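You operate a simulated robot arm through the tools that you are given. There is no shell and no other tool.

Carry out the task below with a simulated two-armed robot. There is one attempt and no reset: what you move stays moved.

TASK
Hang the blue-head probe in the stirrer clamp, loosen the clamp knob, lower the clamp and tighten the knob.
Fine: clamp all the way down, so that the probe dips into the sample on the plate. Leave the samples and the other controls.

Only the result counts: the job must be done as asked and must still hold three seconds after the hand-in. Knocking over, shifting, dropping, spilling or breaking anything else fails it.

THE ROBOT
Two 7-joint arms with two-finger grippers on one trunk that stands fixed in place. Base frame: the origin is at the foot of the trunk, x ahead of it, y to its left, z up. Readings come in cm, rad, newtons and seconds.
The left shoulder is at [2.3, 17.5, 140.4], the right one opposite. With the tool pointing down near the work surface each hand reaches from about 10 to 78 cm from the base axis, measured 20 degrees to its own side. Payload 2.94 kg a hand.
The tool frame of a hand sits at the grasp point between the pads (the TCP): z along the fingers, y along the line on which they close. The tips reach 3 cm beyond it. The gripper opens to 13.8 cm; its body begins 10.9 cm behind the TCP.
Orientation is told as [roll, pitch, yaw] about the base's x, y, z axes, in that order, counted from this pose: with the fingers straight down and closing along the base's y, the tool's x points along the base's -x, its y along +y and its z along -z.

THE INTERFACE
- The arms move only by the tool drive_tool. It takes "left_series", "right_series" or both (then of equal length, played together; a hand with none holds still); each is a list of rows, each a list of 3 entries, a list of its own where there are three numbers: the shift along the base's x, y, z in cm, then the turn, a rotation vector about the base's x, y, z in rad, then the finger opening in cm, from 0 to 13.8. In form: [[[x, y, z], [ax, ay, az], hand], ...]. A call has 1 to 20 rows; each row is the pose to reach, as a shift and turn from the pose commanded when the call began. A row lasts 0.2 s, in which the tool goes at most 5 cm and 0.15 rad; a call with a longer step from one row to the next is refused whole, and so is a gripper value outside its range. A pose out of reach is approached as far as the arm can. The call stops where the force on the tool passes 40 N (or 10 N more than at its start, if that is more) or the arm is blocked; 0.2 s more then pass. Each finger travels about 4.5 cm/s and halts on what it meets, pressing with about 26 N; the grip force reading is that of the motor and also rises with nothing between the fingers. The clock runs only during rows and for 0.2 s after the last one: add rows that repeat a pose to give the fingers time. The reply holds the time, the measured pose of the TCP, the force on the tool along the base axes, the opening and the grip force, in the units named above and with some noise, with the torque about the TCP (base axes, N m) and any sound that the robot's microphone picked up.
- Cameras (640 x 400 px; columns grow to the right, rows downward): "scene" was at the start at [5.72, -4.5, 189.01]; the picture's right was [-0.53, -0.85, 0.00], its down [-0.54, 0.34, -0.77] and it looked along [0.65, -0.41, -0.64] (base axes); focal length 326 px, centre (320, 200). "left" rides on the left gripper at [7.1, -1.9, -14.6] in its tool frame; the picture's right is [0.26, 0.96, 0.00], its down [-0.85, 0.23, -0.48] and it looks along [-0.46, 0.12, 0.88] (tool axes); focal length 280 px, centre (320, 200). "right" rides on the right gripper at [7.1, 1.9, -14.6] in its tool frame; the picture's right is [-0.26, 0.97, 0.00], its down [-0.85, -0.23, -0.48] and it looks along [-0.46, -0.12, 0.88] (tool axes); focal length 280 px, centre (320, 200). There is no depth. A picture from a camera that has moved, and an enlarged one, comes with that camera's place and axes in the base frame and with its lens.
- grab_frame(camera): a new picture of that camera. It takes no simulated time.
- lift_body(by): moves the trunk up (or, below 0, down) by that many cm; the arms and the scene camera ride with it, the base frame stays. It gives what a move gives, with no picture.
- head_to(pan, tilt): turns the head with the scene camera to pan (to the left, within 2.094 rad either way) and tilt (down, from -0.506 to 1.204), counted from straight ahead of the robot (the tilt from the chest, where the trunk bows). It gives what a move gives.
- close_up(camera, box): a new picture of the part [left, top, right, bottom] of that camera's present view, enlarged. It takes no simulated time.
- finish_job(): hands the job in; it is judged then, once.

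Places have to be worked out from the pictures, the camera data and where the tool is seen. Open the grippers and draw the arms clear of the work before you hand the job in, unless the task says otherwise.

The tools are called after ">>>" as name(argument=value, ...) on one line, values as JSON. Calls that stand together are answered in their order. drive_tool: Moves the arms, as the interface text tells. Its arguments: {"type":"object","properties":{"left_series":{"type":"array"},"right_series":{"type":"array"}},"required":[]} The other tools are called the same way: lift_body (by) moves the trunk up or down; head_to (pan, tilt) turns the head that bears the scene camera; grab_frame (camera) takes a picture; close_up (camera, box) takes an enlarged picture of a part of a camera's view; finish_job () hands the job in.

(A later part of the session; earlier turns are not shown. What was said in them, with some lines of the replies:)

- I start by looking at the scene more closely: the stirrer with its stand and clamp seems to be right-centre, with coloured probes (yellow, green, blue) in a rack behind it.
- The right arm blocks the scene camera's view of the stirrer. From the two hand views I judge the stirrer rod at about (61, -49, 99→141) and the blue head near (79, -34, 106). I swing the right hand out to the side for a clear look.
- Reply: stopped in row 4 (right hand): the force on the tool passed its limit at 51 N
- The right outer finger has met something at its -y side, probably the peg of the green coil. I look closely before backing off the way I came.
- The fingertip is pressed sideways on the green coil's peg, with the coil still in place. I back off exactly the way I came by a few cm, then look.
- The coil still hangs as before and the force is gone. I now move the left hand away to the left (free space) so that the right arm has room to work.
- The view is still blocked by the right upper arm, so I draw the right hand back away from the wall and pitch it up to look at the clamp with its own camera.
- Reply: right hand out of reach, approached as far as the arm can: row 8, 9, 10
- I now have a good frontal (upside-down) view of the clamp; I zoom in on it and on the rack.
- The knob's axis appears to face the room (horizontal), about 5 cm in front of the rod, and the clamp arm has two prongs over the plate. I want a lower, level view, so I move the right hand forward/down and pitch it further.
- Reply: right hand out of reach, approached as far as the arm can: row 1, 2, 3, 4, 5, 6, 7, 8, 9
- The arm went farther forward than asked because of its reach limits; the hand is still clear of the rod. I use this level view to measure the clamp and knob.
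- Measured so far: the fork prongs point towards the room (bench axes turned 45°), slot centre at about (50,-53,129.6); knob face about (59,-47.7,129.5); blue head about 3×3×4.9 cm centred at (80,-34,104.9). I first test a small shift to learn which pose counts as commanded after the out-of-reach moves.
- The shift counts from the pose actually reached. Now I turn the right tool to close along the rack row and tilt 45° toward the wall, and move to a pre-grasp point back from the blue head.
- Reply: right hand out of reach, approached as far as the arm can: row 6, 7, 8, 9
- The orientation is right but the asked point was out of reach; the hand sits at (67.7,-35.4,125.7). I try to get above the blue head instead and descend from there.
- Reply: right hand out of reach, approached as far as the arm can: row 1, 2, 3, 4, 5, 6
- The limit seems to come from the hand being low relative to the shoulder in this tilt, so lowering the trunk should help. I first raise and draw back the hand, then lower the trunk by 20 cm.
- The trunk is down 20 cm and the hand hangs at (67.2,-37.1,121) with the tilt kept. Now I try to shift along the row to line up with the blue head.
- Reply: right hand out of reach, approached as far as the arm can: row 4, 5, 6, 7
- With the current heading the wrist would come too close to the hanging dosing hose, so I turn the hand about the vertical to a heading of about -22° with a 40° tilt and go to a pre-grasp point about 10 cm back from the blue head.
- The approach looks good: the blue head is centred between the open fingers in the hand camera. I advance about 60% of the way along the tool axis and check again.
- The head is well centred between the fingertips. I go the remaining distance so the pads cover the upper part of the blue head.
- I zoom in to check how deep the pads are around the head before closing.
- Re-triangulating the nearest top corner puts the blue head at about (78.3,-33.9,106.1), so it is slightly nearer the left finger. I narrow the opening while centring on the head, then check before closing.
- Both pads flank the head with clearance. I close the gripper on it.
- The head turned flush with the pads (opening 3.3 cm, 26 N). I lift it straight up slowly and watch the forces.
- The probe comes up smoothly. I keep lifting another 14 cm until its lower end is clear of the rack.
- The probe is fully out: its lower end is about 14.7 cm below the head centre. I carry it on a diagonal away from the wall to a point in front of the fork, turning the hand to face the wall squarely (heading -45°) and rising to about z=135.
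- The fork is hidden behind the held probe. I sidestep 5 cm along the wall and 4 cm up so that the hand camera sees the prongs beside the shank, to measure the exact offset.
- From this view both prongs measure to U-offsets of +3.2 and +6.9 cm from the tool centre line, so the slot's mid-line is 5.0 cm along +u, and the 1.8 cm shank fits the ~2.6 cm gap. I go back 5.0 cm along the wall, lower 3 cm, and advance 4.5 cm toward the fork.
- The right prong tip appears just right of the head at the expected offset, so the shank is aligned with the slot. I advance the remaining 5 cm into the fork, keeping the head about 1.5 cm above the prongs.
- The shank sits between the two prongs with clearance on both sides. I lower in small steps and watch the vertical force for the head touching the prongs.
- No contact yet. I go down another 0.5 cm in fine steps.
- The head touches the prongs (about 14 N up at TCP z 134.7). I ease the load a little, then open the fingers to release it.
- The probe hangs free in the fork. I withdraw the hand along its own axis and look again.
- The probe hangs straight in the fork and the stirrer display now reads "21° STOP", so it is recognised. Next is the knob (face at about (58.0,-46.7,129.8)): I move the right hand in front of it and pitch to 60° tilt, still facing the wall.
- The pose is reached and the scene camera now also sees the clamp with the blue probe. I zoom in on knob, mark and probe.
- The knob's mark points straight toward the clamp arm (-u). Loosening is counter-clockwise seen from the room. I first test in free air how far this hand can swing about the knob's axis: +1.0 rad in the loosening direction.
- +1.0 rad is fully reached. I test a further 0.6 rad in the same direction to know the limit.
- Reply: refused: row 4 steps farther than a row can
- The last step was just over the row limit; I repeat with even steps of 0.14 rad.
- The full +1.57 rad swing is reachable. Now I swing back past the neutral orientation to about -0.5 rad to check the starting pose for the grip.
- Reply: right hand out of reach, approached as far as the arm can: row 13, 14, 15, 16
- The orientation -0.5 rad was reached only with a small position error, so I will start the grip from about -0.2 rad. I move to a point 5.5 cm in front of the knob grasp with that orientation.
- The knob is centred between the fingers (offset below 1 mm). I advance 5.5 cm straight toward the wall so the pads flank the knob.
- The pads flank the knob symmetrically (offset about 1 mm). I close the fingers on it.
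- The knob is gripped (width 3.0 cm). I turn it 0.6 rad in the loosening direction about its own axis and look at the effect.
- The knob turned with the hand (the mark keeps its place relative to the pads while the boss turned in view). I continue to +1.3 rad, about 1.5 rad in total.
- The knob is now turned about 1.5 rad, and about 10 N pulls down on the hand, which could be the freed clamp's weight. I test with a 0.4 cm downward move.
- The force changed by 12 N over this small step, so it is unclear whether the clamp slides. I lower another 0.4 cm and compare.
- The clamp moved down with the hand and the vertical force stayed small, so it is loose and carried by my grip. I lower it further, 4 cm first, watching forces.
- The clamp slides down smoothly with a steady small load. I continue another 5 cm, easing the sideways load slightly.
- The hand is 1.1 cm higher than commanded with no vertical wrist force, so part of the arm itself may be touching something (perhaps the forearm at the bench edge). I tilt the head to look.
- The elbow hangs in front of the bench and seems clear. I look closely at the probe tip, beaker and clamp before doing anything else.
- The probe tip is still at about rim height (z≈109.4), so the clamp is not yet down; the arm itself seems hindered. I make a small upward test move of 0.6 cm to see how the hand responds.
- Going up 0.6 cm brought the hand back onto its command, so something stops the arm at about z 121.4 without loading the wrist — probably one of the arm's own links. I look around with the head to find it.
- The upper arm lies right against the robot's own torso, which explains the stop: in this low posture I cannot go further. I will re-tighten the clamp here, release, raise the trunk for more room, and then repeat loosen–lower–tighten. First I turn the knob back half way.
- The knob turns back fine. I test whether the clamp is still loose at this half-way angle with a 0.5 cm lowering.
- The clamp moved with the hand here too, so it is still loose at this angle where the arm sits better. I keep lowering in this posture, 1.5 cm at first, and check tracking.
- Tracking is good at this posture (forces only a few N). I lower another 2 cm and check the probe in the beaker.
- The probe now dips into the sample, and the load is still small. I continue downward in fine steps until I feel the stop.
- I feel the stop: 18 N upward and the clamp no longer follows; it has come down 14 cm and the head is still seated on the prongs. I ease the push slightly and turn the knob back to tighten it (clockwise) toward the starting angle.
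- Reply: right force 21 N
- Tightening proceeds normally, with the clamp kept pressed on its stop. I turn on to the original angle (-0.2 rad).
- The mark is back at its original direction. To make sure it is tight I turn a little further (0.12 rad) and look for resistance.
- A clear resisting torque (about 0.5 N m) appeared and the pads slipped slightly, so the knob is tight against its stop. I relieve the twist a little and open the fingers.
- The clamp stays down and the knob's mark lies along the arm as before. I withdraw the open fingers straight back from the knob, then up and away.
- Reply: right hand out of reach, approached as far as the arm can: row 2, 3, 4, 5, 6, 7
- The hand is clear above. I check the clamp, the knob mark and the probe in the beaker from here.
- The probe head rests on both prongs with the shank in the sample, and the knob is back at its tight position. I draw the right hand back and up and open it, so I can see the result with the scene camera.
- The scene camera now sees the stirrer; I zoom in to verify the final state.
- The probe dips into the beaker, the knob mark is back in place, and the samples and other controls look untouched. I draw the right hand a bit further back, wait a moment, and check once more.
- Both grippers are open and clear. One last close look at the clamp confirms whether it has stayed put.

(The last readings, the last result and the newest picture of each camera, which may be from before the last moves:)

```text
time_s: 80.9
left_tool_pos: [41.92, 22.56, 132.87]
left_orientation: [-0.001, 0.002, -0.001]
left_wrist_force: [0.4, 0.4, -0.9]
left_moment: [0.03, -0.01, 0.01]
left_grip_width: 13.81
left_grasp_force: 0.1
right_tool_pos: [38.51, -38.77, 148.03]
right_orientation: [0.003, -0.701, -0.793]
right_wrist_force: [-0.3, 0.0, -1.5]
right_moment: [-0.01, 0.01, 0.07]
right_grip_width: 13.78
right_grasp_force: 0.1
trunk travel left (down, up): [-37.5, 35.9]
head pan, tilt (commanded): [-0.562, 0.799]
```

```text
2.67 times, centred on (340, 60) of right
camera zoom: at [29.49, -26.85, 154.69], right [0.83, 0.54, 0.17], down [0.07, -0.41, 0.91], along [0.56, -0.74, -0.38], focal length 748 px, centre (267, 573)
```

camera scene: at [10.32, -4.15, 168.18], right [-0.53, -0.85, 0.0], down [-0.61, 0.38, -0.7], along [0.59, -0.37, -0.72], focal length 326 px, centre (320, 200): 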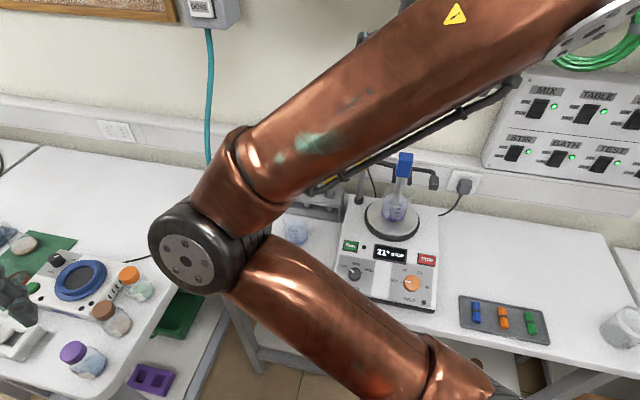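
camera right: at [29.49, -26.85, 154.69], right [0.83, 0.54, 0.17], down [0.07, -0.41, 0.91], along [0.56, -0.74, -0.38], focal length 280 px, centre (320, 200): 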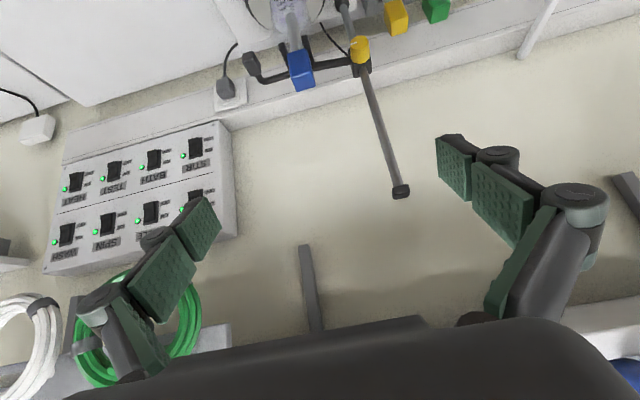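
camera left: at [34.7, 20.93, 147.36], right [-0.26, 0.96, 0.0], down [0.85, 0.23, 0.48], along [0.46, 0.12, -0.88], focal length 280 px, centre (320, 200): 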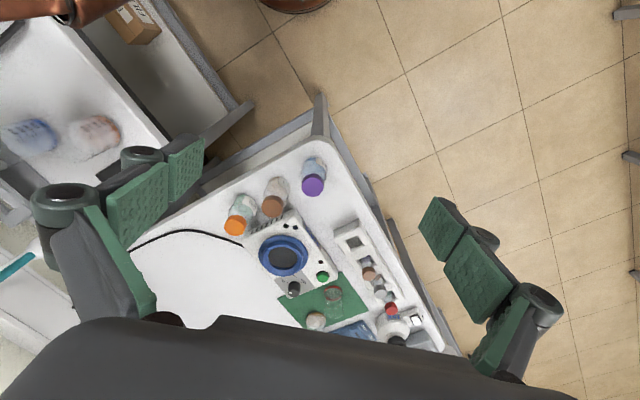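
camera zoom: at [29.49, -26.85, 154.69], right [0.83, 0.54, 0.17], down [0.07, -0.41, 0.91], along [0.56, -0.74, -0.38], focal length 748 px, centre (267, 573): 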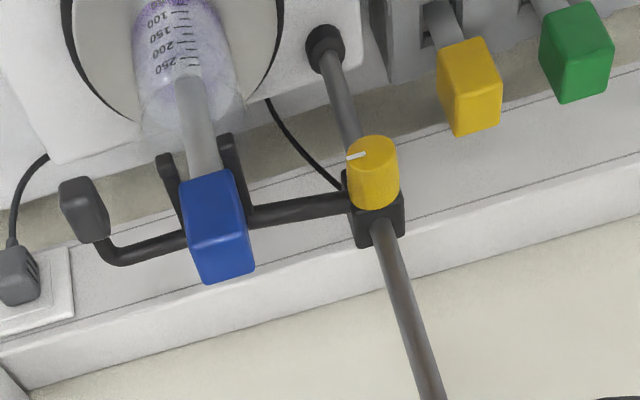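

The clamp is at its lower stop with the knob tight. The blue-head probe hangs on both prongs and dips into the sample on the plate, and the other probes and samples stand as before. I hand the job in.

>>> finish_job()

```text
The job is handed in.
```

I handed the job in with the blue-head probe hanging in the stirrer clamp, the clamp fully lowered and the knob tight. The probe dips into the sample on the plate. I don't have a verdict on the hand-in.

- **Probe:** its head rests on both prongs of the clamp, and the stirrer display went from blank to "21° STOP" once it was hung.
- **Clamp:** it came down about 14 cm, until it met a firm stop (about 18 N pushing back).
- **Knob:** I turned it back until it resisted, and its mark again points along the clamp arm, as at the start.
- **Arms:** both grippers are open and clear of the work.

Two things happened along the way:

- **Green coil peg:** early on, my right finger pressed against the peg of the green coil on the wall (about 51 N). I backed off, and the coil still hung as before.
- **Lowering in two turns:** partway down, the clamp stopped following the hand, apparently because the right upper arm met the robot's own torso. I turned the knob partly back and finished lowering from that angle.

In the last pictures, the other probes, the samples and the other controls looked as they were at the start.
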